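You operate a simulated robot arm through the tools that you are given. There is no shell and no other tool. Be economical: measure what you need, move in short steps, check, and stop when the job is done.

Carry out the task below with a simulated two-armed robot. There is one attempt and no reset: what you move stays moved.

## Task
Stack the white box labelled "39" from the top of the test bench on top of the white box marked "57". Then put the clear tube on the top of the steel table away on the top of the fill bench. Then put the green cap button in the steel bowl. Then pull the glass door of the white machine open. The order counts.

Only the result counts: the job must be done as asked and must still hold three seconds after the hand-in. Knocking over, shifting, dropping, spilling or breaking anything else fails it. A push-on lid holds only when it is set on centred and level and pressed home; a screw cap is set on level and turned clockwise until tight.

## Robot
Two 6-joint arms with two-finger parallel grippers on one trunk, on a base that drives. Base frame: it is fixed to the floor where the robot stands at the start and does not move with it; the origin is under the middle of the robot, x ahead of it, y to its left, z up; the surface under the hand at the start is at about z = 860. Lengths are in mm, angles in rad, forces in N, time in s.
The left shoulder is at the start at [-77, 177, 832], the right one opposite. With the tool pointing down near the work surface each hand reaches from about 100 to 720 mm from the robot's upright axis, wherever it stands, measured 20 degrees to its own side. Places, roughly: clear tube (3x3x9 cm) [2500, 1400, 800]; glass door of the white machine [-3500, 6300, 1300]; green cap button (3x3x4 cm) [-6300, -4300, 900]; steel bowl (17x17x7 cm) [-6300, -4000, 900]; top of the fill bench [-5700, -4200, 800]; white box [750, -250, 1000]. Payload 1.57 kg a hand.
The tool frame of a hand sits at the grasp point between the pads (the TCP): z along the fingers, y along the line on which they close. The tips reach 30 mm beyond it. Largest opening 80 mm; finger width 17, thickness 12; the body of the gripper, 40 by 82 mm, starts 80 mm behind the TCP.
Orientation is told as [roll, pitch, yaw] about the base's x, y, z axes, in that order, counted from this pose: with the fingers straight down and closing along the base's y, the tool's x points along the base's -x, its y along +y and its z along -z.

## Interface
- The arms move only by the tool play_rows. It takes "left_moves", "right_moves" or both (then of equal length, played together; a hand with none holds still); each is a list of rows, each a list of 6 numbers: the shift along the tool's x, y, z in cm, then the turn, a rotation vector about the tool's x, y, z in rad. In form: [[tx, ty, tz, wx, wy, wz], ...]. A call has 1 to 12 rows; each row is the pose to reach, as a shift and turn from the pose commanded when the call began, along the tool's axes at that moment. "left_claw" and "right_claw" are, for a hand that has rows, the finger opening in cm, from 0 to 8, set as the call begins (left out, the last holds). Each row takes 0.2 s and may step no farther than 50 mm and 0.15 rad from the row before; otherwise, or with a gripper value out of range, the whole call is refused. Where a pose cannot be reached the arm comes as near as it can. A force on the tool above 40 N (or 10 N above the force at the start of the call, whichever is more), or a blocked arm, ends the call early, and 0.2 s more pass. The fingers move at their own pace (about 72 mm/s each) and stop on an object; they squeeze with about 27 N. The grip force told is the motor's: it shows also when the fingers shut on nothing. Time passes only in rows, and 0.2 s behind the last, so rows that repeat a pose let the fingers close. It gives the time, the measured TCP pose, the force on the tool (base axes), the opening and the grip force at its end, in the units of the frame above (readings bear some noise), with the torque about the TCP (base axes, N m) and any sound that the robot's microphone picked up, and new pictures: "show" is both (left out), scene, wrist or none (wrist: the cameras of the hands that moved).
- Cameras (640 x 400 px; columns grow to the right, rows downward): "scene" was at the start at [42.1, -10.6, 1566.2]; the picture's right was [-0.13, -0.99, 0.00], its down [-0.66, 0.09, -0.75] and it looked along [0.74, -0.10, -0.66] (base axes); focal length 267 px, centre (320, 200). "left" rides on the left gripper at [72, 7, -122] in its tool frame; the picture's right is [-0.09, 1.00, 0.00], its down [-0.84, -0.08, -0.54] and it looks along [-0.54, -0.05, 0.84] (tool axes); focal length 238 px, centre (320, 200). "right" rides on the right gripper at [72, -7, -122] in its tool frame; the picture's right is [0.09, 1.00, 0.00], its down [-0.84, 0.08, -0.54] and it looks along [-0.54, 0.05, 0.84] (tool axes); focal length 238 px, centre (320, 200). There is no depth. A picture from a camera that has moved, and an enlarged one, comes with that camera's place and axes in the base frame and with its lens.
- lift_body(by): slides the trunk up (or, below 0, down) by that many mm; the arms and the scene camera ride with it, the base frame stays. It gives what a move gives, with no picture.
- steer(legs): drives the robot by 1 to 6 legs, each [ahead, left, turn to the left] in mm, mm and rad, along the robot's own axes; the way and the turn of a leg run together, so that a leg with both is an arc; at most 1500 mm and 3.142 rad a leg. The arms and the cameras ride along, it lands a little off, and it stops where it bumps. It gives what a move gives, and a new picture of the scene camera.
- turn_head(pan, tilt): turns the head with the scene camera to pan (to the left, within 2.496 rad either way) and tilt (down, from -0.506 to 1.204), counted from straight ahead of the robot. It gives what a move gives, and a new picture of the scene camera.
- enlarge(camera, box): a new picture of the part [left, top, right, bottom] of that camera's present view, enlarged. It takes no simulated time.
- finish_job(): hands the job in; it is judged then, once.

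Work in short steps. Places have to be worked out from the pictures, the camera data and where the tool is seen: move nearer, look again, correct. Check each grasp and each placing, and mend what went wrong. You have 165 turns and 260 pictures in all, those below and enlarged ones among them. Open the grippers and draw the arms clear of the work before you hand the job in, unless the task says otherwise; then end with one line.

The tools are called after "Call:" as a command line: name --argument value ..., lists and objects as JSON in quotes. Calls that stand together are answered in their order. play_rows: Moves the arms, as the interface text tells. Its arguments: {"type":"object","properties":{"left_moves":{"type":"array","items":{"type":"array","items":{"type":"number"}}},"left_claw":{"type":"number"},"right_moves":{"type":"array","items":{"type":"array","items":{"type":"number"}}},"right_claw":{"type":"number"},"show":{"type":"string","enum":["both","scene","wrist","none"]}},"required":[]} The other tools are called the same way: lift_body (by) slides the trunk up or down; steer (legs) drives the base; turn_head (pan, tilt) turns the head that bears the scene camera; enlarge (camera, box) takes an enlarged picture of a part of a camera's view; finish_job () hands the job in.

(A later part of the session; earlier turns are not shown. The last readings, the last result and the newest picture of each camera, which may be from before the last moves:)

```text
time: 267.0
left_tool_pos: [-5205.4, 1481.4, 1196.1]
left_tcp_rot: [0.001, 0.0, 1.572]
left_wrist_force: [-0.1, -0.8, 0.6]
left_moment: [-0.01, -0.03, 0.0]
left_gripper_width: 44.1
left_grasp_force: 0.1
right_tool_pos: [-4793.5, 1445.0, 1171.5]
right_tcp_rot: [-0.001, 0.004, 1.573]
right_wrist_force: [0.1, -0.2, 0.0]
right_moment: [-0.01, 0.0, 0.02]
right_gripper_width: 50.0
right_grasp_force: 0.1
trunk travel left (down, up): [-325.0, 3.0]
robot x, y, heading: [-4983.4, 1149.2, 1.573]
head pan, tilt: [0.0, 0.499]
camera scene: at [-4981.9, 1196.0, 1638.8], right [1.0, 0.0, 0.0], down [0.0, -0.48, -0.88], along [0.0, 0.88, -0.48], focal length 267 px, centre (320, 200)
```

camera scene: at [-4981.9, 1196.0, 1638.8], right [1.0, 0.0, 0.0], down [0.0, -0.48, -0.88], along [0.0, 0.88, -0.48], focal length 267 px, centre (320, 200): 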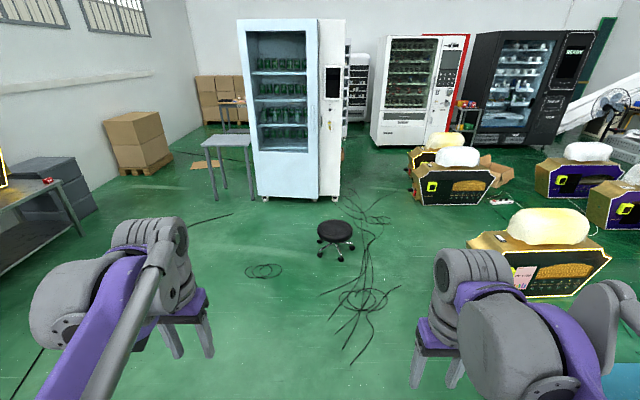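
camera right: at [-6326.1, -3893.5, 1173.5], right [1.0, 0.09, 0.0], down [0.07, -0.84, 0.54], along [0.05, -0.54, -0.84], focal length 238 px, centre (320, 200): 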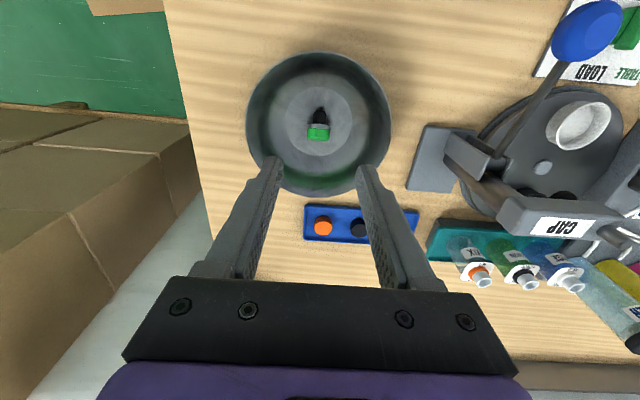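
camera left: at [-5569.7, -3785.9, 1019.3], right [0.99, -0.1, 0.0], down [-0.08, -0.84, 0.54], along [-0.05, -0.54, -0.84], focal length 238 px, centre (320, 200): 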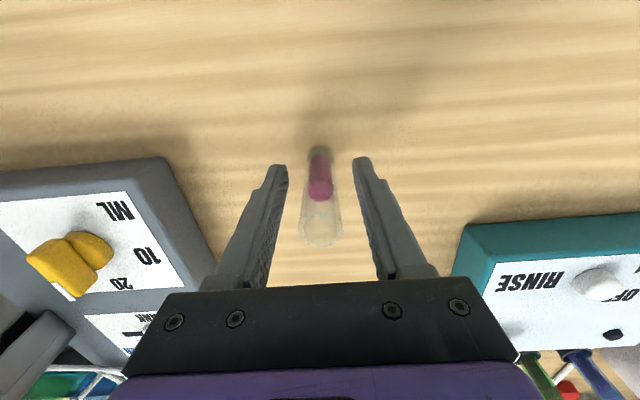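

Corridor is clear: go west of the paper, then east of the stool, keeping x≈-4100 past the tall fridge.

Call:
steer --legs '[[300, 480, 0], [700, 0, 0], [425, -680, 0], [425, -680, 0], [1000, 0, 0]]'

```text
time: 292.0
left_tool_pos: [-4315.1, 4328.7, 1196.6]
left_tcp_rot: [0.001, 0.001, 1.571]
left_wrist_force: [-0.4, 0.5, -0.2]
left_moment: [0.0, -0.03, -0.02]
left_gripper_width: 44.0
left_grasp_force: 0.1
right_tool_pos: [-3903.1, 4292.2, 1172.2]
right_tcp_rot: [-0.002, 0.004, 1.571]
right_wrist_force: [-1.1, -0.1, 0.7]
right_moment: [-0.01, -0.01, -0.01]
right_gripper_width: 50.0
right_grasp_force: 0.0
trunk travel left (down, up): [-325.0, 3.0]
robot x, y, heading: [-4091.9, 3995.6, 1.571]
head pan, tilt: [0.0, 0.499]
camera scene: at [-4091.5, 4043.9, 1638.7], right [1.0, 0.0, 0.0], down [0.0, -0.48, -0.88], along [0.0, 0.88, -0.48], focal length 267 px, centre (320, 200)
```

scene: 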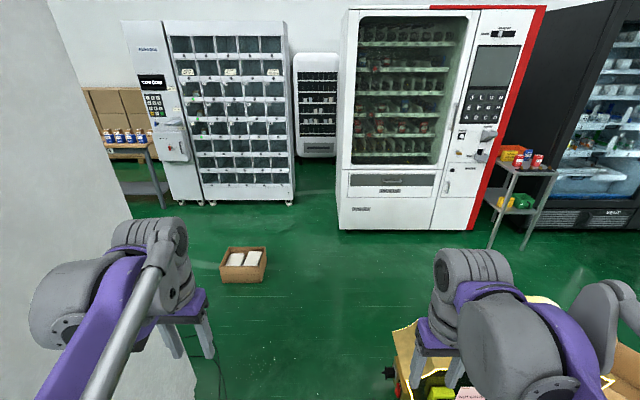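

The machine is ahead. Zoom on the door for the handle.

Call:
enlarge --camera "scene" --box '[320, 0, 560, 240]'

Call:
enlarge --camera "scene" --box '[420, 80, 500, 140]'

```text
1.67 times, centred on (440, 120) of scene
camera zoom: at [-4091.5, 4043.9, 1638.7], right [1.0, 0.0, 0.0], down [0.0, -0.48, -0.88], along [0.0, 0.88, -0.48], focal length 445 px, centre (120, 333)
```

zoom: 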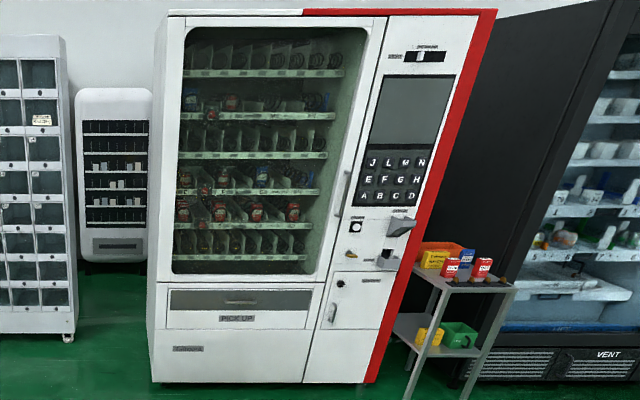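

```text
6.67 times, centred on (460, 110) of scene
camera zoom: at [-4091.5, 4043.9, 1638.7], right [1.0, 0.0, 0.0], down [0.0, -0.48, -0.88], along [0.0, 0.88, -0.48], focal length 1780 px, centre (-613, 800)
```

zoom: 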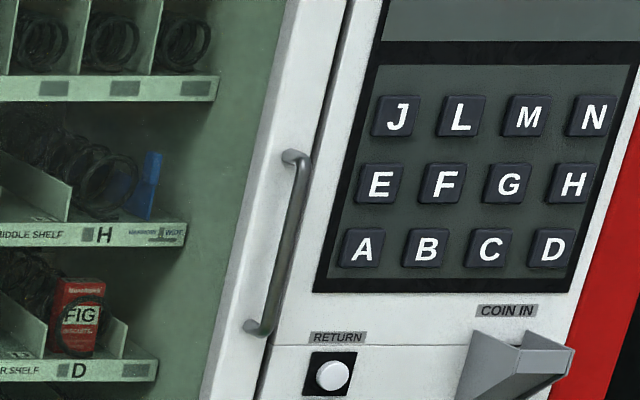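

A vertical bar handle sits at the door's right edge: x≈-2977, z≈1085–1285; hinge on the left. I go to stand right of the door, in front of the handle.

Call:
steer --legs '[[1500, 0, 0], [80, 0, 0], [0, -1250, 0]]'

Call:
turn_head --pan 0.1 --tilt 0.4

```text
time: 293.7
left_tool_pos: [-4319.1, 4421.6, 1195.9]
left_tcp_rot: [0.001, 0.001, 1.57]
left_wrist_force: [0.2, 0.9, 0.1]
left_moment: [-0.02, -0.01, -0.01]
left_gripper_width: 43.9
left_grasp_force: 0.2
right_tool_pos: [-3907.6, 4384.7, 1172.6]
right_tcp_rot: [-0.001, 0.006, 1.57]
right_wrist_force: [0.2, 0.5, 0.3]
right_moment: [0.0, 0.02, -0.02]
right_gripper_width: 50.0
right_grasp_force: 0.0
trunk travel left (down, up): [-325.0, 3.0]
robot x, y, heading: [-4098.1, 4081.9, 1.568]
head pan, tilt: [0.0, 0.499]
stopped in leg 1: the robot was blocked; the commanded pose is now the measured one
camera scene: at [-4097.7, 4136.8, 1638.6], right [1.0, 0.0, 0.0], down [0.0, -0.48, -0.88], along [0.0, 0.88, -0.48], focal length 267 px, centre (320, 200)
```

scene: 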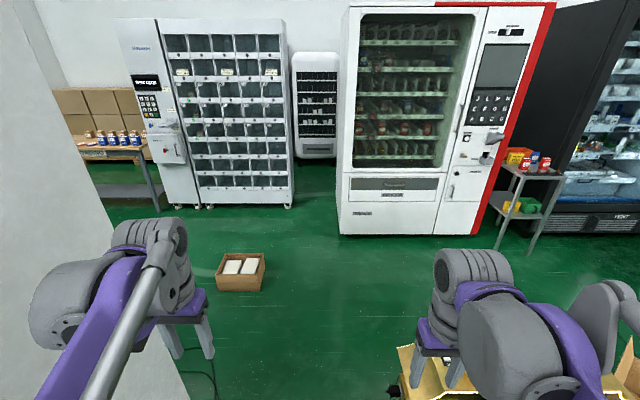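

```text
time: 294.4
left_tool_pos: [-4319.1, 4419.7, 1196.5]
left_tcp_rot: [0.002, 0.002, 1.571]
left_wrist_force: [-0.3, -0.7, 1.1]
left_moment: [-0.04, -0.04, 0.0]
left_gripper_width: 44.0
left_grasp_force: 0.0
right_tool_pos: [-3907.7, 4382.2, 1172.3]
right_tcp_rot: [-0.001, 0.003, 1.568]
right_wrist_force: [0.4, -0.3, -0.6]
right_moment: [0.0, 0.0, 0.03]
right_gripper_width: 50.1
right_grasp_force: 0.0
trunk travel left (down, up): [-325.0, 3.0]
robot x, y, heading: [-4098.6, 4090.5, 1.57]
head pan, tilt: [0.099, 0.4]
camera scene: at [-4106.6, 4136.0, 1647.9], right [1.0, 0.1, 0.0], down [0.04, -0.39, -0.92], along [-0.09, 0.92, -0.39], focal length 267 px, centre (320, 200)
```

scene: 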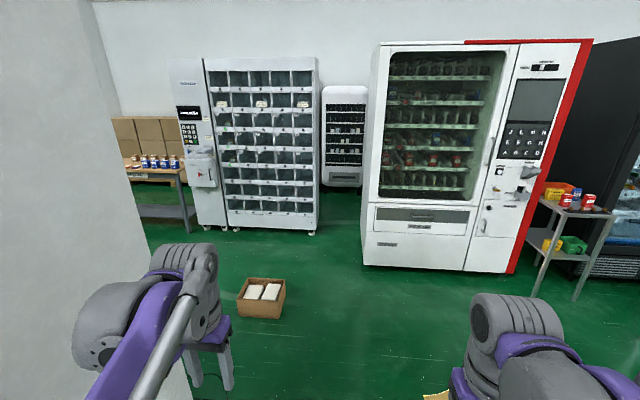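

Blocked. I look around the base to see what it touches.

Call:
turn_head --pan -0.5 --tilt 1.1

Call:
turn_head --pan 0.9 --tilt 0.9

```text
time: 295.4
left_tool_pos: [-4319.0, 4418.3, 1196.5]
left_tcp_rot: [-0.002, 0.0, 1.568]
left_wrist_force: [-0.2, 0.4, 0.2]
left_moment: [0.03, 0.01, 0.01]
left_gripper_width: 43.9
left_grasp_force: 0.0
right_tool_pos: [-3908.1, 4381.9, 1173.5]
right_tcp_rot: [-0.001, 0.003, 1.568]
right_wrist_force: [-1.2, 0.4, 0.0]
right_moment: [0.0, 0.0, -0.01]
right_gripper_width: 50.0
right_grasp_force: 0.1
trunk travel left (down, up): [-325.0, 3.0]
robot x, y, heading: [-4099.6, 4086.6, 1.568]
head pan, tilt: [-0.499, 1.1]
camera scene: at [-4067.3, 4098.3, 1591.1], right [0.88, -0.48, 0.0], down [-0.43, -0.78, -0.45], along [0.22, 0.4, -0.89], focal length 267 px, centre (320, 200)
```

scene: 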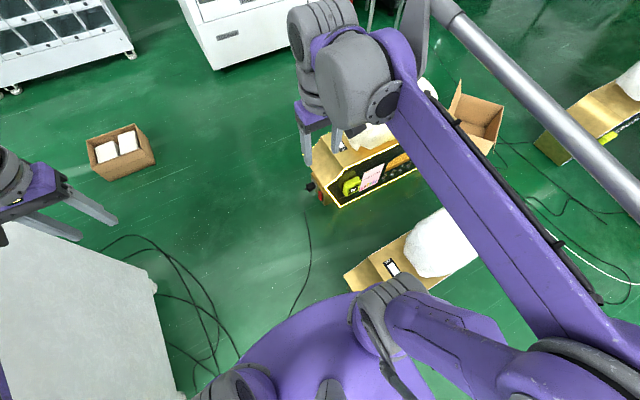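

```text
time: 297.0
left_tool_pos: [-4319.7, 4417.4, 1195.8]
left_tcp_rot: [-0.001, 0.001, 1.569]
left_wrist_force: [0.9, 0.1, -0.5]
left_moment: [0.01, 0.01, 0.0]
left_gripper_width: 43.6
left_grasp_force: 0.0
right_tool_pos: [-3908.5, 4382.2, 1171.8]
right_tcp_rot: [0.002, 0.005, 1.57]
right_wrist_force: [0.2, -0.6, -0.1]
right_moment: [0.01, -0.01, -0.01]
right_gripper_width: 50.2
right_grasp_force: 0.1
trunk travel left (down, up): [-325.0, 3.0]
robot x, y, heading: [-4094.7, 4083.2, 1.569]
head pan, tilt: [0.901, 0.901]
camera scene: at [-4156.6, 4089.9, 1604.9], right [0.62, 0.78, 0.0], down [0.61, -0.49, -0.62], along [-0.49, 0.39, -0.78], focal length 267 px, centre (320, 200)
```

scene: 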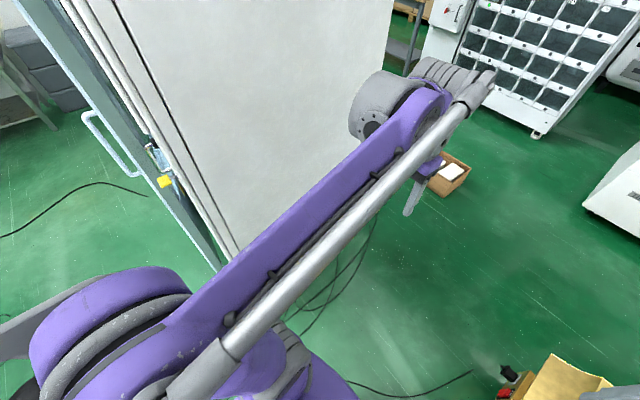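

The golden device at the right front of the base is the likely contact; the fridge side is at x≈-4795. I back off, shift left 170 and go on.

Call:
steer --legs '[[-120, 0, 0], [0, 170, 0], [600, 0, 0]]'

Call:
turn_head --pan -0.7 --tilt 1.0

```text
time: 302.9
left_tool_pos: [-4488.6, 4901.1, 1196.1]
left_tcp_rot: [-0.002, 0.001, 1.568]
left_wrist_force: [-0.4, 0.6, 0.2]
left_moment: [0.04, 0.01, 0.02]
left_gripper_width: 44.1
left_grasp_force: 0.0
right_tool_pos: [-4076.3, 4866.0, 1172.2]
right_tcp_rot: [-0.003, 0.005, 1.567]
right_wrist_force: [0.6, -0.7, 0.9]
right_moment: [0.0, 0.01, 0.01]
right_gripper_width: 50.0
right_grasp_force: 0.1
trunk travel left (down, up): [-325.0, 3.0]
robot x, y, heading: [-4268.1, 4566.9, 1.568]
head pan, tilt: [0.901, 0.901]
camera scene: at [-4325.6, 4573.4, 1604.8], right [0.62, 0.78, 0.0], down [0.61, -0.49, -0.62], along [-0.49, 0.39, -0.78], focal length 267 px, centre (320, 200)
```

scene: 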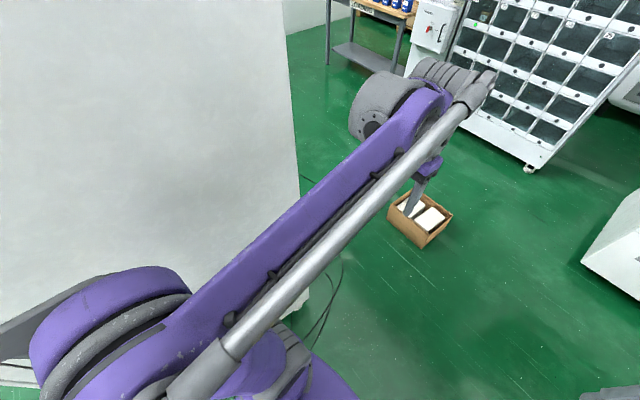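

```text
time: 304.6
left_tool_pos: [-4487.8, 4901.7, 1197.0]
left_tcp_rot: [-0.001, 0.001, 1.57]
left_wrist_force: [-0.1, -0.2, 0.7]
left_moment: [0.02, 0.0, -0.03]
left_gripper_width: 44.0
left_grasp_force: 0.1
right_tool_pos: [-4075.3, 4866.0, 1171.7]
right_tcp_rot: [-0.002, 0.003, 1.568]
right_wrist_force: [-0.7, -0.3, 0.2]
right_moment: [-0.03, 0.01, -0.01]
right_gripper_width: 50.1
right_grasp_force: 0.1
trunk travel left (down, up): [-325.0, 3.0]
robot x, y, heading: [-4266.7, 4572.8, 1.57]
head pan, tilt: [-0.7, 1.0]
camera scene: at [-4221.5, 4580.0, 1597.7], right [0.76, -0.65, 0.0], down [-0.54, -0.64, -0.54], along [0.35, 0.41, -0.84], focal length 267 px, centre (320, 200)
```

scene: 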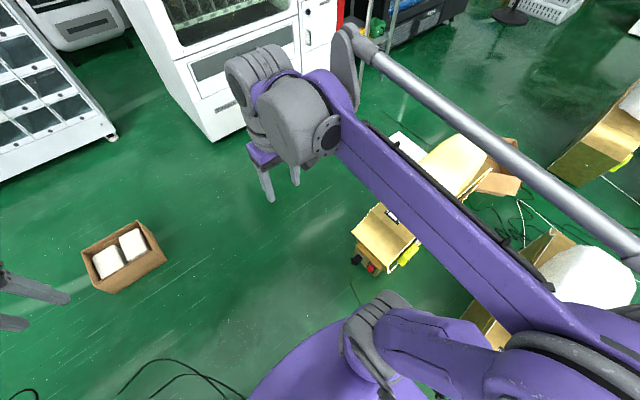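

Passed. Continue north, then strafe right to the handle.

Call:
steer --legs '[[930, 0, 0], [0, -1450, 0]]'

Call:
turn_head --pan 0.2 --tilt 0.4

Call:
enlarge --camera "scene" --box '[200, 80, 440, 230]'

```text
time: 321.9
left_tool_pos: [-3029.3, 5817.3, 1196.4]
left_tcp_rot: [0.002, 0.0, 1.553]
left_wrist_force: [-0.9, 0.7, 0.2]
left_moment: [-0.01, 0.01, 0.02]
left_gripper_width: 44.1
left_grasp_force: 0.1
right_tool_pos: [-2619.1, 5773.5, 1172.8]
right_tcp_rot: [-0.002, 0.004, 1.555]
right_wrist_force: [-0.1, 0.2, -0.7]
right_moment: [-0.04, 0.01, 0.0]
right_gripper_width: 49.9
right_grasp_force: 0.1
trunk travel left (down, up): [-325.0, 3.0]
robot x, y, heading: [-2814.5, 5477.8, 1.551]
head pan, tilt: [-0.7, 1.0]
camera scene: at [-2768.1, 5491.1, 1597.7], right [0.75, -0.66, 0.0], down [-0.55, -0.63, -0.54], along [0.36, 0.41, -0.84], focal length 267 px, centre (320, 200)
```

scene: 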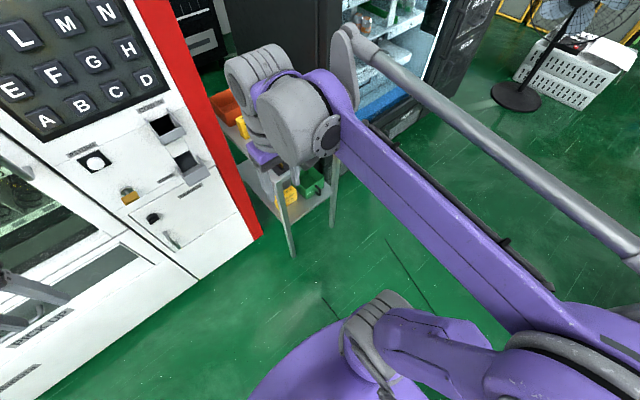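

```text
time: 323.1
left_tool_pos: [-3029.5, 5816.9, 1196.5]
left_tcp_rot: [0.0, 0.0, 1.552]
left_wrist_force: [0.6, -0.1, -0.1]
left_moment: [-0.01, -0.01, 0.02]
left_gripper_width: 44.0
left_grasp_force: 0.1
right_tool_pos: [-2618.5, 5775.1, 1172.4]
right_tcp_rot: [-0.003, 0.005, 1.552]
right_wrist_force: [1.0, -0.5, 0.1]
right_moment: [-0.04, 0.03, -0.03]
right_gripper_width: 50.0
right_grasp_force: 0.2
trunk travel left (down, up): [-325.0, 3.0]
robot x, y, heading: [-2814.2, 5480.5, 1.552]
head pan, tilt: [0.201, 0.4]
camera scene: at [-2830.7, 5529.7, 1647.8], right [0.98, 0.18, 0.0], down [0.07, -0.38, -0.92], along [-0.17, 0.91, -0.39], focal length 267 px, centre (320, 200)
```

scene: 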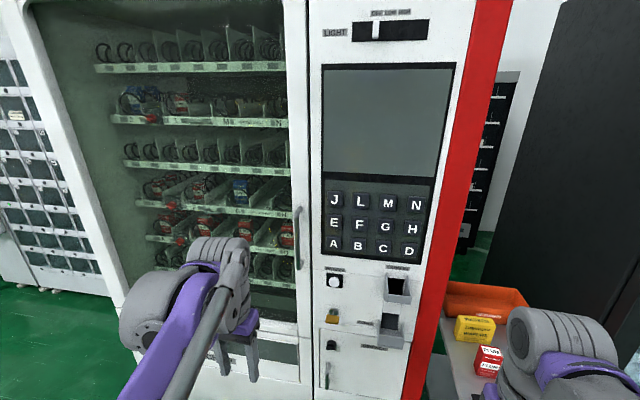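

```text
2.67 times, centred on (320, 155) of scene
camera zoom: at [-2830.7, 5529.7, 1647.8], right [0.98, 0.18, 0.0], down [0.07, -0.38, -0.92], along [-0.17, 0.91, -0.39], focal length 712 px, centre (320, 320)
```

zoom: 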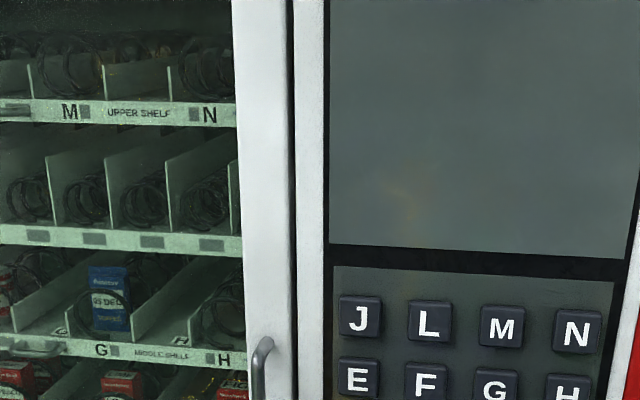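

Handle triangulated: x≈-3030, y≈6220, z 1112–1310. I swing the left tool to point horizontally forward, stopping short of the handle.

Call:
play_rows --left_moves '[[-3.55, 0, 1.38, 0, -0.131, 0], [-7.06, 0, 2.42, 0, -0.262, 0], [-10.49, 0, 3.13, 0, -0.393, 0], [-13.77, 0, 3.52, 0, -0.524, 0], [-16.89, 0, 3.61, 0, -0.655, 0], [-19.8, 0, 3.43, 0, -0.786, 0], [-22.47, 0, 3.01, 0, -0.917, 0], [-24.86, 0, 2.39, 0, -1.048, 0], [-26.96, 0, 1.6, 0, -1.179, 0], [-28.74, 0, 0.66, 0, -1.31, 0], [-30.19, 0, -0.36, 0, -1.441, 0], [-31.3, 0, -1.4, 0, -1.571, 0]]' --left_claw 6 --show "both"

```text
time: 325.8
left_tool_pos: [-3021.6, 6124.6, 1204.9]
left_tcp_rot: [-0.002, -1.501, 1.543]
left_wrist_force: [0.4, 0.2, -0.4]
left_moment: [0.0, 0.04, 0.03]
left_gripper_width: 60.2
left_grasp_force: 0.1
left hand out of reach, approached as far as the arm can: row 12
right_tool_pos: [-2618.6, 5773.5, 1171.8]
right_tcp_rot: [-0.003, 0.003, 1.553]
right_wrist_force: [-0.3, -0.9, 0.2]
right_moment: [0.03, -0.02, 0.02]
right_gripper_width: 50.0
right_grasp_force: 0.1
trunk travel left (down, up): [-325.0, 3.0]
robot x, y, heading: [-2810.1, 5480.4, 1.549]
head pan, tilt: [0.201, 0.4]
camera scene: at [-2830.7, 5529.8, 1647.9], right [0.98, 0.18, 0.0], down [0.07, -0.38, -0.92], along [-0.17, 0.91, -0.39], focal length 267 px, centre (320, 200)
camera left: at [-3030.1, 5999.4, 1141.7], right [-1.0, 0.03, 0.09], down [0.06, -0.48, 0.87], along [0.07, 0.88, 0.48], focal length 238 px, centre (320, 200)
```

scene: 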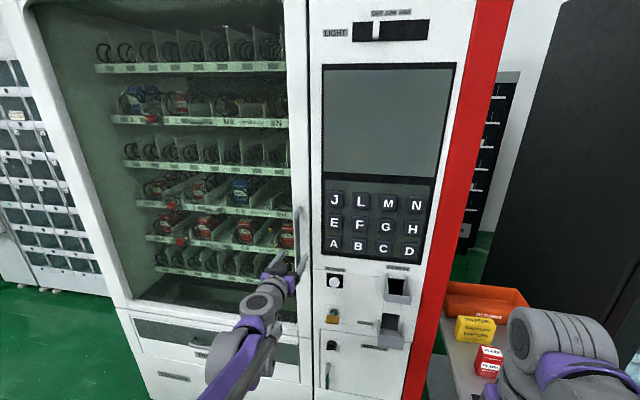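
left: 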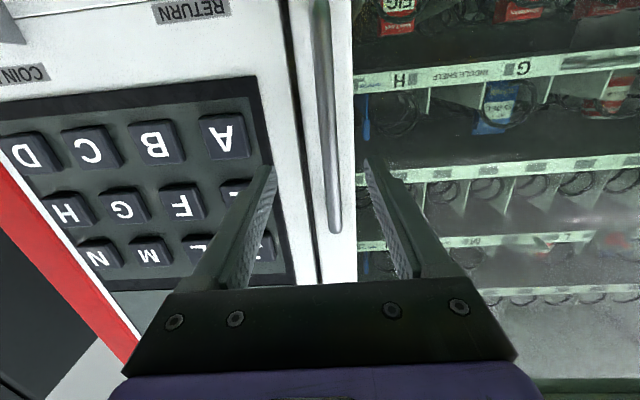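

The handle lies between the fingers. Advance along the tool axis; contact would stop it.

Call:
play_rows --left_moves '[[0, 0, 2, 0, 0, 0], [0, 0.15, 4, 0, 0, 0], [0, 0.3, 5.5, 0, 0, 0], [0, 0.3, 6.5, 0, 0, 0], [0, 0.3, 7.2, 0, 0, 0], [0, 0.3, 7.2, 0, 0, 0]]' --show "both"

Call:
enlarge --camera "scene" --box '[230, 180, 350, 300]'

```text
time: 327.1
left_tool_pos: [-3021.3, 6195.2, 1199.1]
left_tcp_rot: [-0.008, -1.499, 1.55]
left_wrist_force: [0.8, 0.5, 0.2]
left_moment: [0.01, 0.03, -0.02]
left_gripper_width: 60.0
left_grasp_force: 0.1
right_tool_pos: [-2620.0, 5774.6, 1172.4]
right_tcp_rot: [-0.002, 0.003, 1.555]
right_wrist_force: [0.0, 0.0, 0.6]
right_moment: [-0.01, -0.04, -0.02]
right_gripper_width: 50.2
right_grasp_force: 0.2
trunk travel left (down, up): [-325.0, 3.0]
robot x, y, heading: [-2815.6, 5479.7, 1.551]
head pan, tilt: [0.201, 0.4]
camera scene: at [-2830.7, 5529.5, 1647.9], right [0.98, 0.18, 0.0], down [0.07, -0.38, -0.92], along [-0.17, 0.91, -0.39], focal length 267 px, centre (320, 200)
camera left: at [-3030.2, 6070.5, 1136.8], right [-1.0, 0.04, 0.09], down [0.06, -0.48, 0.87], along [0.08, 0.87, 0.48], focal length 238 px, centre (320, 200)
```

scene: 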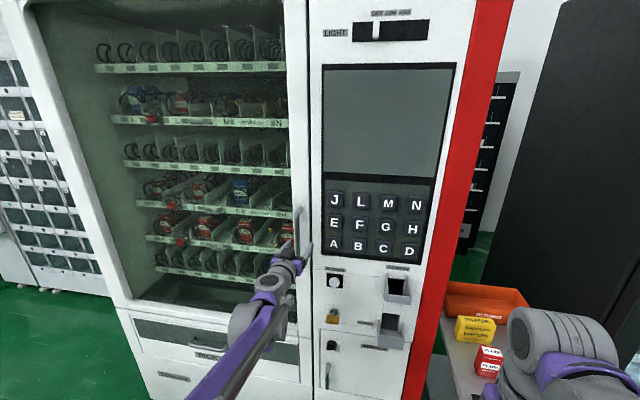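
left: 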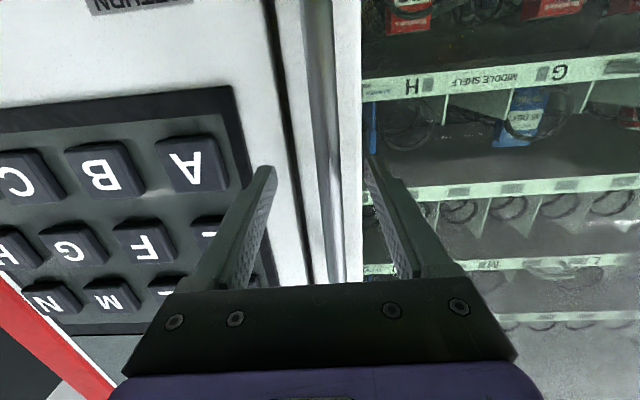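

```text
3.33 times, centred on (290, 240) of scene
camera zoom: at [-2830.7, 5529.5, 1647.9], right [0.98, 0.18, 0.0], down [0.07, -0.38, -0.92], along [-0.17, 0.91, -0.39], focal length 890 px, centre (420, 67)
```

zoom: 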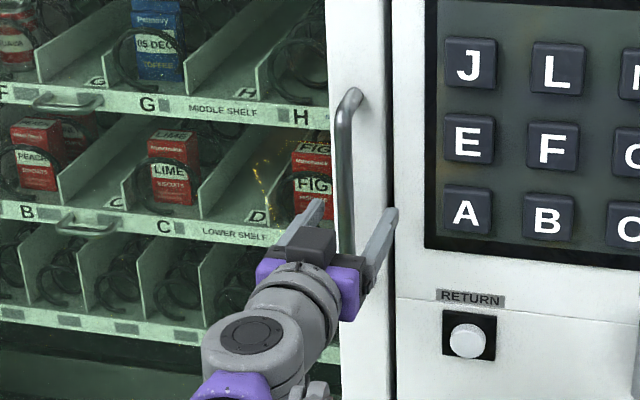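

Fingers straddle the bar. Close on it.

Call:
play_rows --left_moves '[[0, 0, 0.8, 0, 0, 0], [0, 0, 1.2, 0, 0, 0], [0, 0, 1.2, 0, 0, 0], [0, 0, 1.2, 0, 0, 0], [0, 0, 1.2, 0, 0, 0]]' --left_claw 0 --show "wrist"

```text
time: 328.4
left_tool_pos: [-3026.8, 6206.1, 1196.5]
left_tcp_rot: [-0.044, -1.501, 1.59]
left_wrist_force: [-23.9, -11.8, -1.1]
left_moment: [-0.29, 0.23, 0.27]
left_gripper_width: 15.4
left_grasp_force: 31.5
right_tool_pos: [-2622.7, 5772.8, 1172.5]
right_tcp_rot: [-0.004, 0.002, 1.555]
right_wrist_force: [-0.6, -0.3, 0.5]
right_moment: [0.01, 0.01, 0.03]
right_gripper_width: 50.1
right_grasp_force: 0.1
trunk travel left (down, up): [-325.0, 3.0]
robot x, y, heading: [-2813.8, 5484.1, 1.553]
head pan, tilt: [0.201, 0.4]
camera left: at [-3035.1, 6080.7, 1135.8], right [-1.0, 0.03, 0.09], down [0.06, -0.48, 0.87], along [0.07, 0.87, 0.48], focal length 238 px, centre (320, 200)
```

left: 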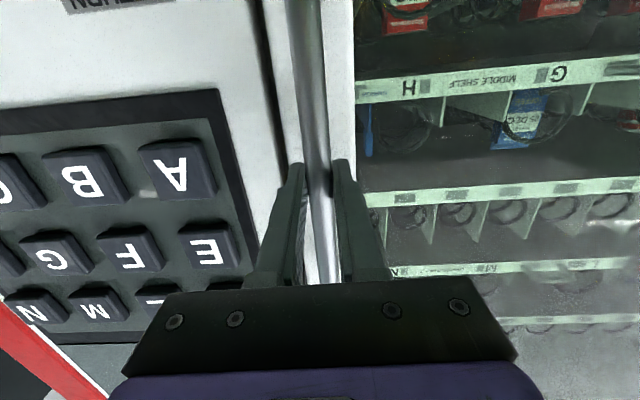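

Gripped the bar (15.4 mm). I relax the side load and pull along the door's arc a little.

Call:
play_rows --left_moves '[[0, 0.4, 0, 0, 0, 0], [0.05, 0.4, -0.8, 0.01, 0, 0], [0.1, 0.45, -1.7, 0.02, 0, 0], [0.2, 0.5, -3.4, 0.04, 0, 0], [0.3, 0.55, -5.1, 0.06, 0, 0], [0.45, 0.7, -6.8, 0.08, 0, 0], [0.6, 0.85, -8.5, 0.1, 0, 0], [0.6, 0.85, -8.5, 0.1, 0, 0]]' --show "both"

```text
time: 330.1
left_tool_pos: [-3036.8, 6123.0, 1198.2]
left_tcp_rot: [-0.148, -1.498, 1.593]
left_wrist_force: [-22.4, 3.3, 8.0]
left_moment: [0.57, 0.33, 0.26]
left_gripper_width: 15.7
left_grasp_force: 31.1
right_tool_pos: [-2621.5, 5775.0, 1173.4]
right_tcp_rot: [-0.004, 0.004, 1.554]
right_wrist_force: [-0.1, -0.1, 0.0]
right_moment: [0.03, 0.0, 0.0]
right_gripper_width: 50.0
right_grasp_force: 0.0
trunk travel left (down, up): [-325.0, 3.0]
robot x, y, heading: [-2812.6, 5483.0, 1.554]
head pan, tilt: [0.201, 0.4]
camera scene: at [-2834.8, 5529.6, 1647.9], right [0.98, 0.18, 0.0], down [0.07, -0.38, -0.92], along [-0.17, 0.91, -0.39], focal length 267 px, centre (320, 200)
camera left: at [-3057.0, 5999.0, 1135.8], right [-0.99, 0.13, 0.08], down [0.01, -0.49, 0.87], along [0.16, 0.86, 0.48], focal length 238 px, centre (320, 200)
```

scene: 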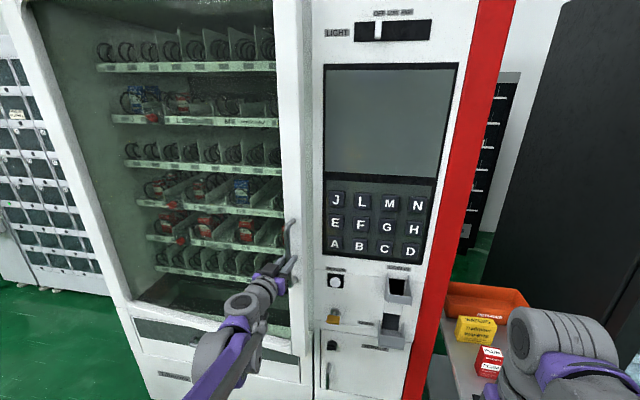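
left: 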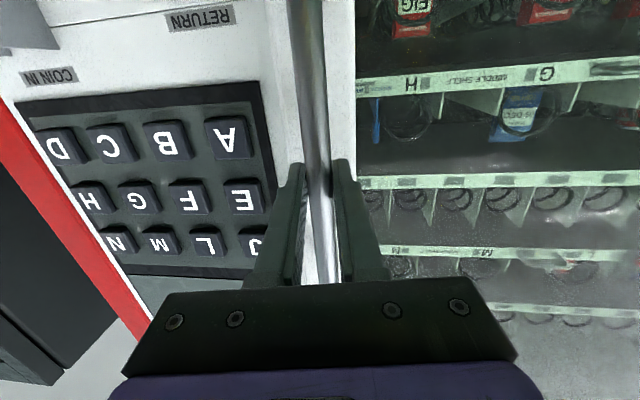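

The door is opening smoothly. Continue the arc with a bit more leftward correction.

Call:
play_rows --left_moves '[[0.1, 0.5, -2.1, 0.025, 0, 0], [0.3, 0.7, -4.2, 0.05, 0, 0], [0.45, 0.85, -6.4, 0.075, 0, 0], [0.6, 1.1, -8.5, 0.1, 0, 0], [0.75, 1.35, -10.6, 0.125, 0, 0], [0.9, 1.65, -12.7, 0.15, 0, 0], [1.05, 2, -14.8, 0.175, 0, 0], [1.2, 2.4, -16.9, 0.2, 0, 0], [1.35, 2.85, -19, 0.225, 0, 0], [1.5, 3.35, -21, 0.25, 0, 0], [1.5, 3.35, -21, 0.25, 0, 0]]' --show "both"

```text
time: 332.6
left_tool_pos: [-3096.7, 5919.6, 1198.7]
left_tcp_rot: [-0.395, -1.499, 1.588]
left_wrist_force: [-17.5, 7.8, 8.3]
left_moment: [0.52, 0.38, 0.29]
left_gripper_width: 15.9
left_grasp_force: 31.4
right_tool_pos: [-2620.7, 5776.0, 1172.5]
right_tcp_rot: [-0.004, 0.003, 1.554]
right_wrist_force: [0.3, 0.6, 0.0]
right_moment: [-0.02, -0.02, 0.02]
right_gripper_width: 50.0
right_grasp_force: 0.0
trunk travel left (down, up): [-325.0, 3.0]
robot x, y, heading: [-2815.2, 5485.1, 1.555]
head pan, tilt: [0.201, 0.4]
camera scene: at [-2833.7, 5530.7, 1647.9], right [0.98, 0.18, 0.0], down [0.07, -0.38, -0.92], along [-0.17, 0.91, -0.39], focal length 267 px, centre (320, 200)
camera left: at [-3145.5, 5804.4, 1134.9], right [-0.93, 0.37, 0.06], down [-0.13, -0.47, 0.87], along [0.36, 0.8, 0.48], focal length 238 px, centre (320, 200)
```

scene: 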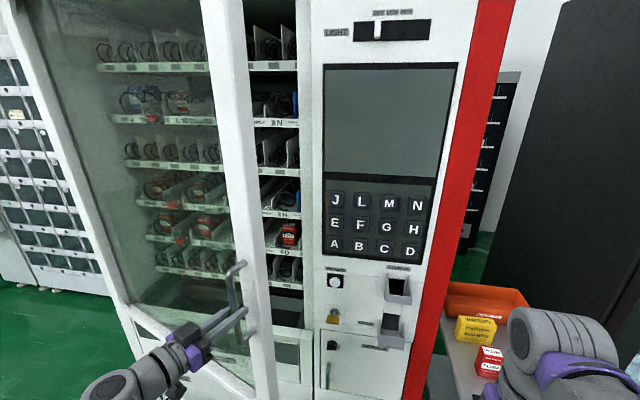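
left: 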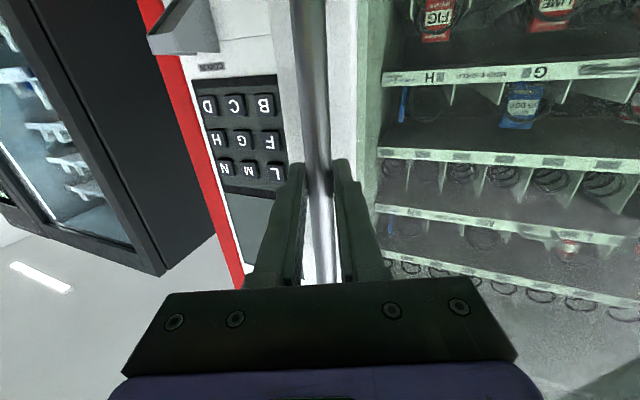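

Door is ~27° open; the fit gives radius ≈640 mm (hinge x≈-3670). Continue the arc.

Call:
play_rows --left_moves '[[0.15, 0.25, -2.2, 0.03, 0, 0], [0.3, 0.5, -4.4, 0.06, 0, 0], [0.45, 0.9, -6.5, 0.09, 0, 0], [0.6, 1.3, -8.6, 0.12, 0, 0], [0.75, 1.9, -10.8, 0.15, 0, 0], [0.9, 2.5, -12.9, 0.18, 0, 0], [1.05, 3.2, -15, 0.215, 0, 0], [1.2, 3.9, -17.2, 0.25, 0, 0], [1.35, 4.7, -19.3, 0.28, 0, 0], [1.5, 5.6, -21.3, 0.31, 0, 0], [1.5, 5.6, -21.3, 0.31, 0, 0]]' --show "both"

```text
time: 334.1
left_tool_pos: [-3162.5, 5796.4, 1197.4]
left_tcp_rot: [-0.538, -1.502, 1.518]
left_wrist_force: [19.7, -13.1, 8.3]
left_moment: [1.07, -0.12, -0.26]
left_gripper_width: 16.1
left_grasp_force: 31.5
right_tool_pos: [-2616.8, 5771.5, 1172.4]
right_tcp_rot: [0.0, -0.001, 1.553]
right_wrist_force: [0.1, -0.1, 0.7]
right_moment: [0.01, -0.03, 0.01]
right_gripper_width: 49.9
right_grasp_force: 0.2
trunk travel left (down, up): [-325.0, 3.0]
robot x, y, heading: [-2811.1, 5483.6, 1.552]
head pan, tilt: [0.201, 0.4]
stopped in row 7 (left hand): the force on the tool passed its limit at 43 N (the readings are from after the stop); the commanded pose is now the measured one
camera scene: at [-2827.7, 5525.8, 1648.1], right [0.98, 0.18, 0.0], down [0.07, -0.38, -0.92], along [-0.17, 0.91, -0.39], focal length 267 px, centre (320, 200)
camera left: at [-3233.5, 5695.2, 1133.7], right [-0.83, 0.56, 0.06], down [-0.23, -0.44, 0.87], along [0.51, 0.71, 0.49], focal length 238 px, centre (320, 200)
```

scene: 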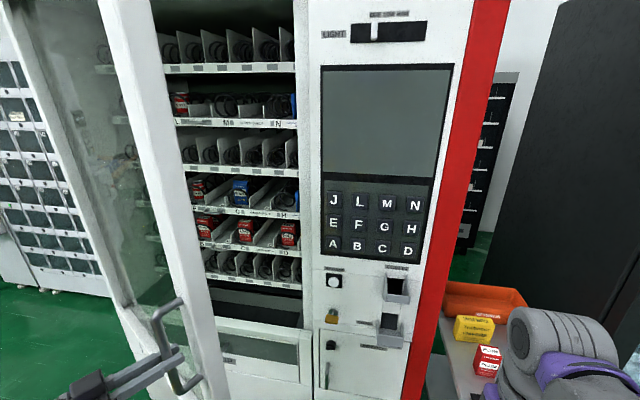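
left: 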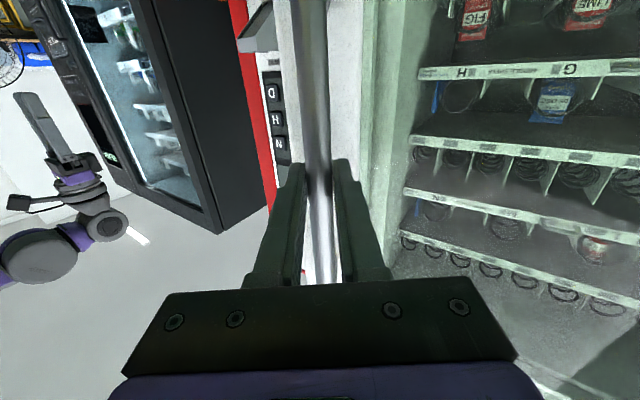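

Refit: hinge ≈(-3878,6260), radius 852; door now ≈29° open. I re-plan the arc and go on.

Call:
play_rows --left_moves '[[0.15, 0, -2.1, 0.02, 0, 0], [0.3, 0.1, -4.3, 0.045, 0, 0], [0.45, 0.2, -6.4, 0.07, 0, 0], [0.6, 0.35, -8.5, 0.09, 0, 0], [0.75, 0.5, -10.6, 0.115, 0, 0], [0.9, 0.8, -12.8, 0.14, 0, 0], [1.05, 1.1, -14.9, 0.16, 0, 0], [1.2, 1.5, -17, 0.18, 0, 0], [1.3, 1.9, -19, 0.2, 0, 0], [1.45, 2.35, -21.1, 0.225, 0, 0], [1.6, 2.8, -23.2, 0.25, 0, 0]]' --show "scene"

```text
time: 335.1
left_tool_pos: [-3209.6, 5727.8, 1197.9]
left_tcp_rot: [-0.621, -1.503, 1.512]
left_wrist_force: [18.2, -14.1, 13.2]
left_moment: [1.03, -0.23, -0.27]
left_gripper_width: 16.5
left_grasp_force: 31.6
left hand out of reach, approached as far as the arm can: row 5
right_tool_pos: [-2617.3, 5771.5, 1171.9]
right_tcp_rot: [0.001, -0.001, 1.556]
right_wrist_force: [0.1, 0.6, -0.3]
right_moment: [0.02, -0.03, 0.01]
right_gripper_width: 50.1
right_grasp_force: 0.1
trunk travel left (down, up): [-325.0, 3.0]
robot x, y, heading: [-2811.6, 5479.2, 1.556]
head pan, tilt: [0.201, 0.4]
stopped in row 5 (left hand): the force on the tool passed its limit at 47 N (the readings are from after the stop); the commanded pose is now the measured one
camera scene: at [-2827.2, 5525.3, 1648.1], right [0.98, 0.18, 0.0], down [0.07, -0.38, -0.92], along [-0.17, 0.91, -0.39], focal length 267 px, centre (320, 200)
```

scene: 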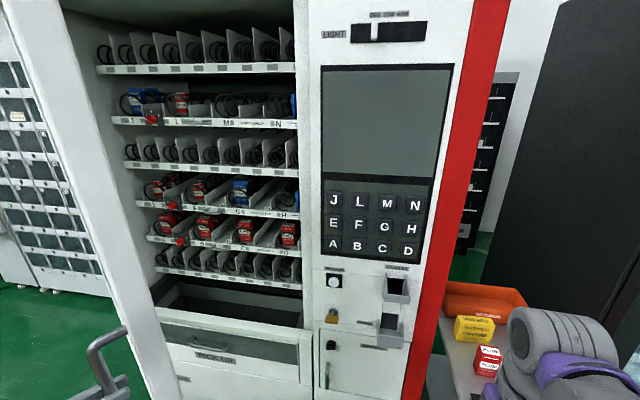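

The arm is at its own limit here (door ≈35°). The base can carry the pull: I drive back-left along the arc tangent while holding the handle.

Call:
steer --legs '[[-59, 46, 0], [-57, 49, 0]]'

```text
time: 336.9
left_tool_pos: [-3308.7, 5618.0, 1196.2]
left_tcp_rot: [-0.617, -1.497, 1.513]
left_wrist_force: [5.1, -5.3, 10.6]
left_moment: [-0.23, 0.89, -0.11]
left_gripper_width: 16.4
left_grasp_force: 31.6
right_tool_pos: [-2713.7, 5661.1, 1173.2]
right_tcp_rot: [0.0, 0.002, 1.552]
right_wrist_force: [-0.2, 0.0, 0.1]
right_moment: [0.02, -0.01, -0.01]
right_gripper_width: 50.2
right_grasp_force: 0.1
trunk travel left (down, up): [-325.0, 3.0]
robot x, y, heading: [-2909.6, 5366.5, 1.553]
head pan, tilt: [0.201, 0.4]
camera scene: at [-2924.9, 5415.0, 1648.1], right [0.98, 0.18, 0.0], down [0.07, -0.38, -0.92], along [-0.17, 0.91, -0.39], focal length 267 px, centre (320, 200)
```

scene: 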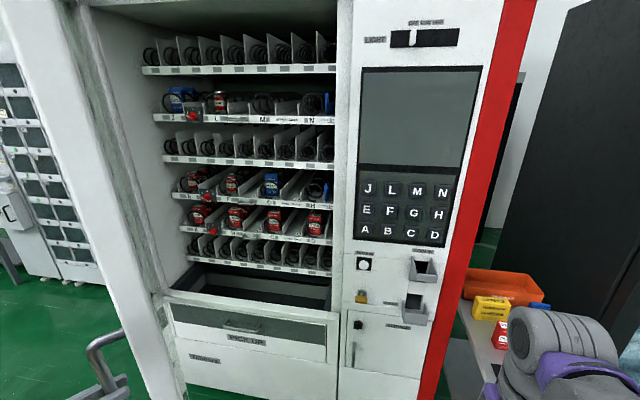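

Works well (≈45°). Continue the same way.

Call:
steer --legs '[[-60, 83, 0], [-53, 83, 0]]'

Call:
turn_head --pan 0.6 --tilt 0.8

```text
time: 338.2
left_tool_pos: [-3374.0, 5565.0, 1196.3]
left_tcp_rot: [-0.626, -1.5, 1.506]
left_wrist_force: [6.4, -11.4, 16.4]
left_moment: [0.44, 0.35, -0.3]
left_gripper_width: 16.2
left_grasp_force: 31.5
right_tool_pos: [-2783.4, 5610.6, 1172.5]
right_tcp_rot: [-0.001, -0.002, 1.554]
right_wrist_force: [0.7, -0.1, -0.6]
right_moment: [0.03, -0.02, 0.02]
right_gripper_width: 50.1
right_grasp_force: 0.1
trunk travel left (down, up): [-325.0, 3.0]
robot x, y, heading: [-2975.7, 5320.0, 1.552]
head pan, tilt: [0.201, 0.4]
stopped in leg 1: the force on the tool passed its limit at 42 N (the readings are from after the stop); the commanded pose is now the measured one
camera scene: at [-2994.6, 5363.8, 1648.3], right [0.98, 0.18, 0.0], down [0.07, -0.38, -0.92], along [-0.17, 0.91, -0.39], focal length 267 px, centre (320, 200)
```

scene: 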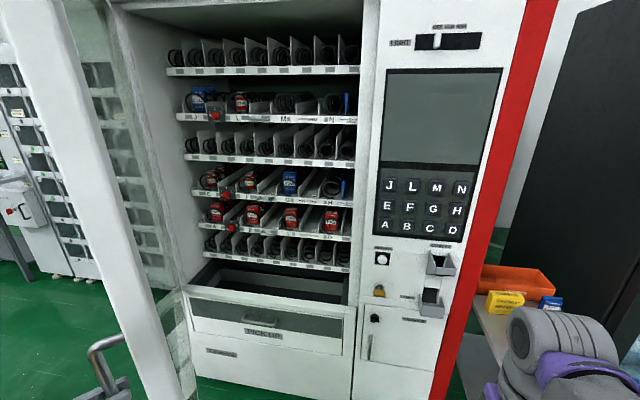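

```text
time: 339.1
left_tool_pos: [-3371.3, 5566.9, 1195.1]
left_tcp_rot: [-0.606, -1.499, 1.486]
left_wrist_force: [7.8, -10.1, 25.1]
left_moment: [0.5, 0.29, -0.16]
left_gripper_width: 16.2
left_grasp_force: 31.5
right_tool_pos: [-2780.2, 5610.9, 1173.2]
right_tcp_rot: [0.0, -0.001, 1.552]
right_wrist_force: [-0.3, 0.2, 0.3]
right_moment: [0.0, 0.0, -0.02]
right_gripper_width: 50.0
right_grasp_force: 0.1
trunk travel left (down, up): [-325.0, 3.0]
robot x, y, heading: [-2977.1, 5317.9, 1.555]
head pan, tilt: [0.6, 0.799]
camera scene: at [-3018.9, 5341.2, 1613.1], right [0.84, 0.55, 0.0], down [0.39, -0.6, -0.7], along [-0.38, 0.58, -0.71], focal length 267 px, centre (320, 200)
```

scene: 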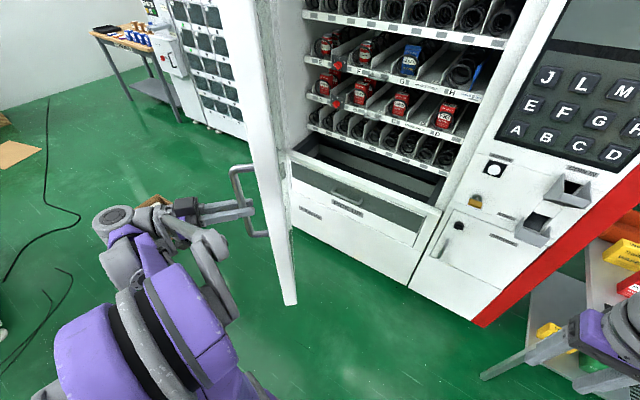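

Door ≈50° open; the wrist lag builds up force. I release the bar and retreat the hand, then will push the door from its inner side with the tool pointing down.

Call:
play_rows --left_moves '[[0, 0, 0, 0, 0, 0], [0, 0, 0, 0, 0, 0], [0, 0, -2, 0, 0, 0], [0, 0, -5, 0, 0, 0], [0, 0, -8, 0, 0, 0], [0, 0, -10, 0, 0, 0], [0, 0, -10, 0, 0, 0]]' --left_claw 6 --show "scene"

```text
time: 340.7
left_tool_pos: [-3375.0, 5568.4, 1193.1]
left_tcp_rot: [-0.631, -1.494, 1.512]
left_wrist_force: [0.3, 0.7, -0.8]
left_moment: [-0.06, 0.01, 0.0]
left_gripper_width: 59.9
left_grasp_force: 0.2
left hand out of reach, approached as far as the arm can: row 3, 4, 5, 6, 7
right_tool_pos: [-2782.4, 5612.3, 1172.6]
right_tcp_rot: [-0.002, 0.002, 1.553]
right_wrist_force: [0.0, 0.0, -0.1]
right_moment: [-0.04, 0.01, 0.0]
right_gripper_width: 50.0
right_grasp_force: 0.0
trunk travel left (down, up): [-325.0, 3.0]
robot x, y, heading: [-2977.9, 5317.3, 1.555]
head pan, tilt: [0.6, 0.799]
camera scene: at [-3022.2, 5344.4, 1612.8], right [0.84, 0.55, 0.0], down [0.39, -0.6, -0.7], along [-0.38, 0.58, -0.72], focal length 267 px, centre (320, 200)
```

scene: 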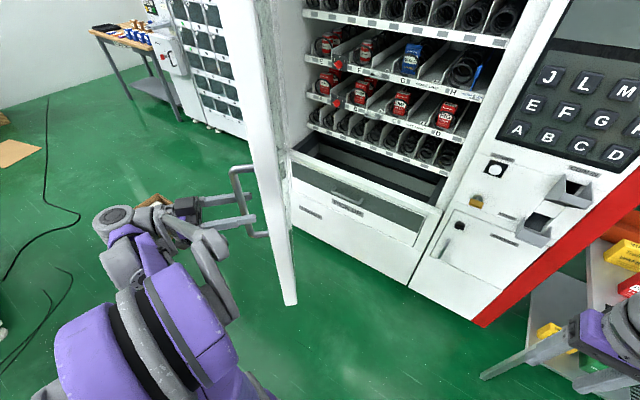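

Arm can't retreat on its own, so the base backs it off the bar.

Call:
steer --legs '[[-84, 54, 0]]'

```text
time: 341.9
left_tool_pos: [-3429.9, 5487.6, 1192.8]
left_tcp_rot: [-0.631, -1.495, 1.514]
left_wrist_force: [-0.9, -1.3, 0.5]
left_moment: [-0.02, 0.01, -0.01]
left_gripper_width: 59.9
left_grasp_force: 0.0
right_tool_pos: [-2839.3, 5530.9, 1173.3]
right_tcp_rot: [-0.002, 0.002, 1.553]
right_wrist_force: [-0.3, -1.4, -0.3]
right_moment: [0.03, 0.02, -0.01]
right_gripper_width: 50.1
right_grasp_force: 0.1
trunk travel left (down, up): [-325.0, 3.0]
robot x, y, heading: [-3031.5, 5238.9, 1.552]
head pan, tilt: [0.6, 0.799]
camera scene: at [-3077.3, 5263.2, 1613.0], right [0.83, 0.55, 0.0], down [0.39, -0.6, -0.7], along [-0.38, 0.58, -0.72], focal length 267 px, centre (320, 200)
```

scene: 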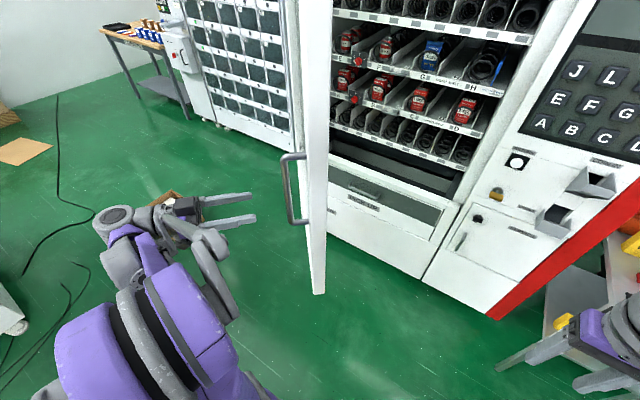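

Free, and the door stays put. Now rotate the left tool to point down, clear of the door.

Call:
play_rows --left_moves '[[2.8, 0, -0.2, 0, 0.14, 0], [5.5, 0, -0.8, 0, 0.28, 0], [8.2, 0, -1.7, 0, 0.42, 0], [10.6, 0, -3.1, 0, 0.56, 0], [12.9, 0, -4.7, 0, 0.7, 0], [14.9, 0, -6.7, 0, 0.84, 0], [16.6, 0, -8.9, 0, 0.98, 0], [18, 0, -11.3, 0, 1.12, 0], [19, 0, -13.9, 0, 1.26, 0], [19.7, 0, -16.6, 0, 1.4, 0], [20, 0, -18.6, 0, 1.5, 0]]' --left_claw 0 --show "scene"

```text
time: 344.3
left_tool_pos: [-3550.1, 5328.2, 1004.2]
left_tcp_rot: [-0.045, -0.007, 0.883]
left_wrist_force: [-0.4, 0.5, -0.8]
left_moment: [-0.01, 0.01, 0.02]
left_gripper_width: 0.1
left_grasp_force: 21.6
right_tool_pos: [-2836.4, 5531.2, 1172.4]
right_tcp_rot: [-0.001, 0.003, 1.555]
right_wrist_force: [-0.6, -0.3, 0.8]
right_moment: [0.0, -0.02, 0.01]
right_gripper_width: 50.0
right_grasp_force: 0.0
trunk travel left (down, up): [-325.0, 3.0]
robot x, y, heading: [-3033.4, 5238.9, 1.551]
head pan, tilt: [0.6, 0.799]
camera scene: at [-3077.6, 5262.5, 1612.8], right [0.83, 0.55, 0.0], down [0.39, -0.6, -0.7], along [-0.38, 0.58, -0.72], focal length 267 px, centre (320, 200)
```

scene: 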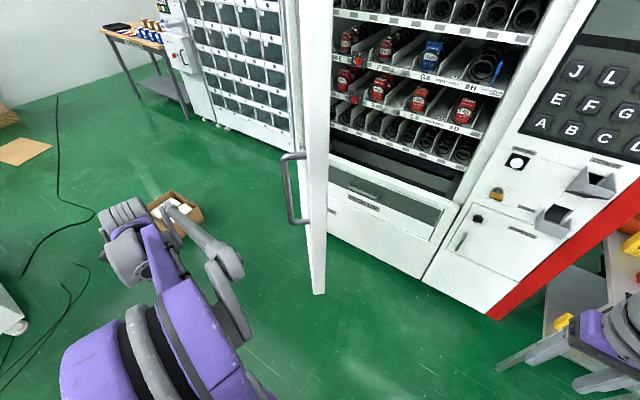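

Tool vertical. Now move the closed hand around the door edge to the right side, turning the wrist so the camera stays away from the door.

Call:
play_rows --left_moves '[[-3.2, -2, -0.5, 0, 0, -0.14], [-6.4, -4, -1, 0, 0, -0.28], [-9.7, -6, -1.5, 0, 0, -0.42], [-12.9, -8, -2, 0, 0, -0.56], [-16.1, -10, -2.5, 0, 0, -0.7], [-19.4, -12, -3, 0, 0, -0.84], [-22.6, -14, -3.5, 0, 0, -0.98], [-25.8, -16, -4, 0, 0, -1.12], [-29, -18, -4.5, 0, 0, -1.26], [-32.3, -20.1, -5, 0, 0, -1.4], [-32.3, -20.1, -5, 0, 0, -1.4]]' --show "scene"

```text
time: 346.7
left_tool_pos: [-3190.4, 5450.3, 1066.8]
left_tcp_rot: [-0.015, 0.044, 2.286]
left_wrist_force: [-0.1, -0.6, 0.2]
left_moment: [-0.02, -0.03, 0.0]
left_gripper_width: 0.2
left_grasp_force: 21.4
right_tool_pos: [-2838.7, 5531.2, 1171.7]
right_tcp_rot: [-0.003, 0.003, 1.552]
right_wrist_force: [-0.4, 0.9, -0.9]
right_moment: [-0.01, 0.0, 0.01]
right_gripper_width: 50.1
right_grasp_force: 0.1
trunk travel left (down, up): [-325.0, 3.0]
robot x, y, heading: [-3034.0, 5237.7, 1.552]
head pan, tilt: [0.6, 0.799]
camera scene: at [-3077.5, 5262.0, 1612.8], right [0.83, 0.55, 0.0], down [0.39, -0.6, -0.7], along [-0.38, 0.58, -0.72], focal length 267 px, centre (320, 200)
```

scene: 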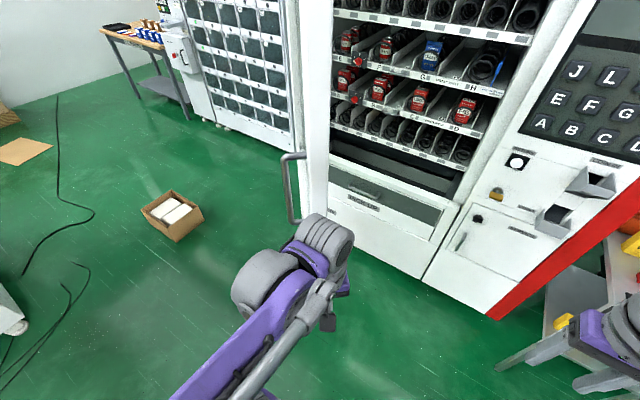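

Now enter the gap on the inner side of the door.

Call:
play_rows --left_moves '[[-2.9, -3, 0, 0, 0, 0], [-5.8, -6.1, 0, 0, 0, 0], [-8.7, -9.2, 0, 0, 0, 0], [-11.6, -12.2, 0, 0, 0, 0], [-14.6, -15.2, 0, 0, 0, 0], [-14.6, -15.2, 0, 0, 0, 0]]' --show "scene"

```text
time: 348.1
left_tool_pos: [-3170.6, 5659.7, 1062.3]
left_tcp_rot: [-0.017, 0.046, 2.283]
left_wrist_force: [-0.1, 0.6, -0.1]
left_moment: [0.02, -0.04, 0.03]
left_gripper_width: 0.1
left_grasp_force: 21.5
right_tool_pos: [-2837.6, 5530.3, 1171.8]
right_tcp_rot: [-0.001, 0.002, 1.554]
right_wrist_force: [0.0, -0.7, -0.2]
right_moment: [0.01, -0.03, 0.0]
right_gripper_width: 49.9
right_grasp_force: 0.0
trunk travel left (down, up): [-325.0, 3.0]
robot x, y, heading: [-3032.3, 5240.7, 1.553]
head pan, tilt: [0.6, 0.799]
camera scene: at [-3077.6, 5261.4, 1612.8], right [0.83, 0.55, 0.0], down [0.39, -0.6, -0.7], along [-0.38, 0.58, -0.72], focal length 267 px, centre (320, 200)
```

scene: 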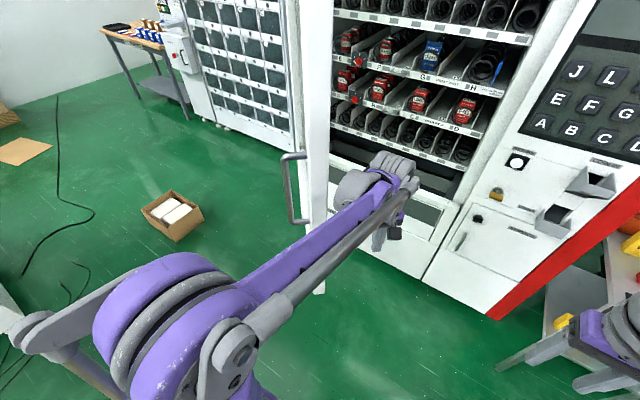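

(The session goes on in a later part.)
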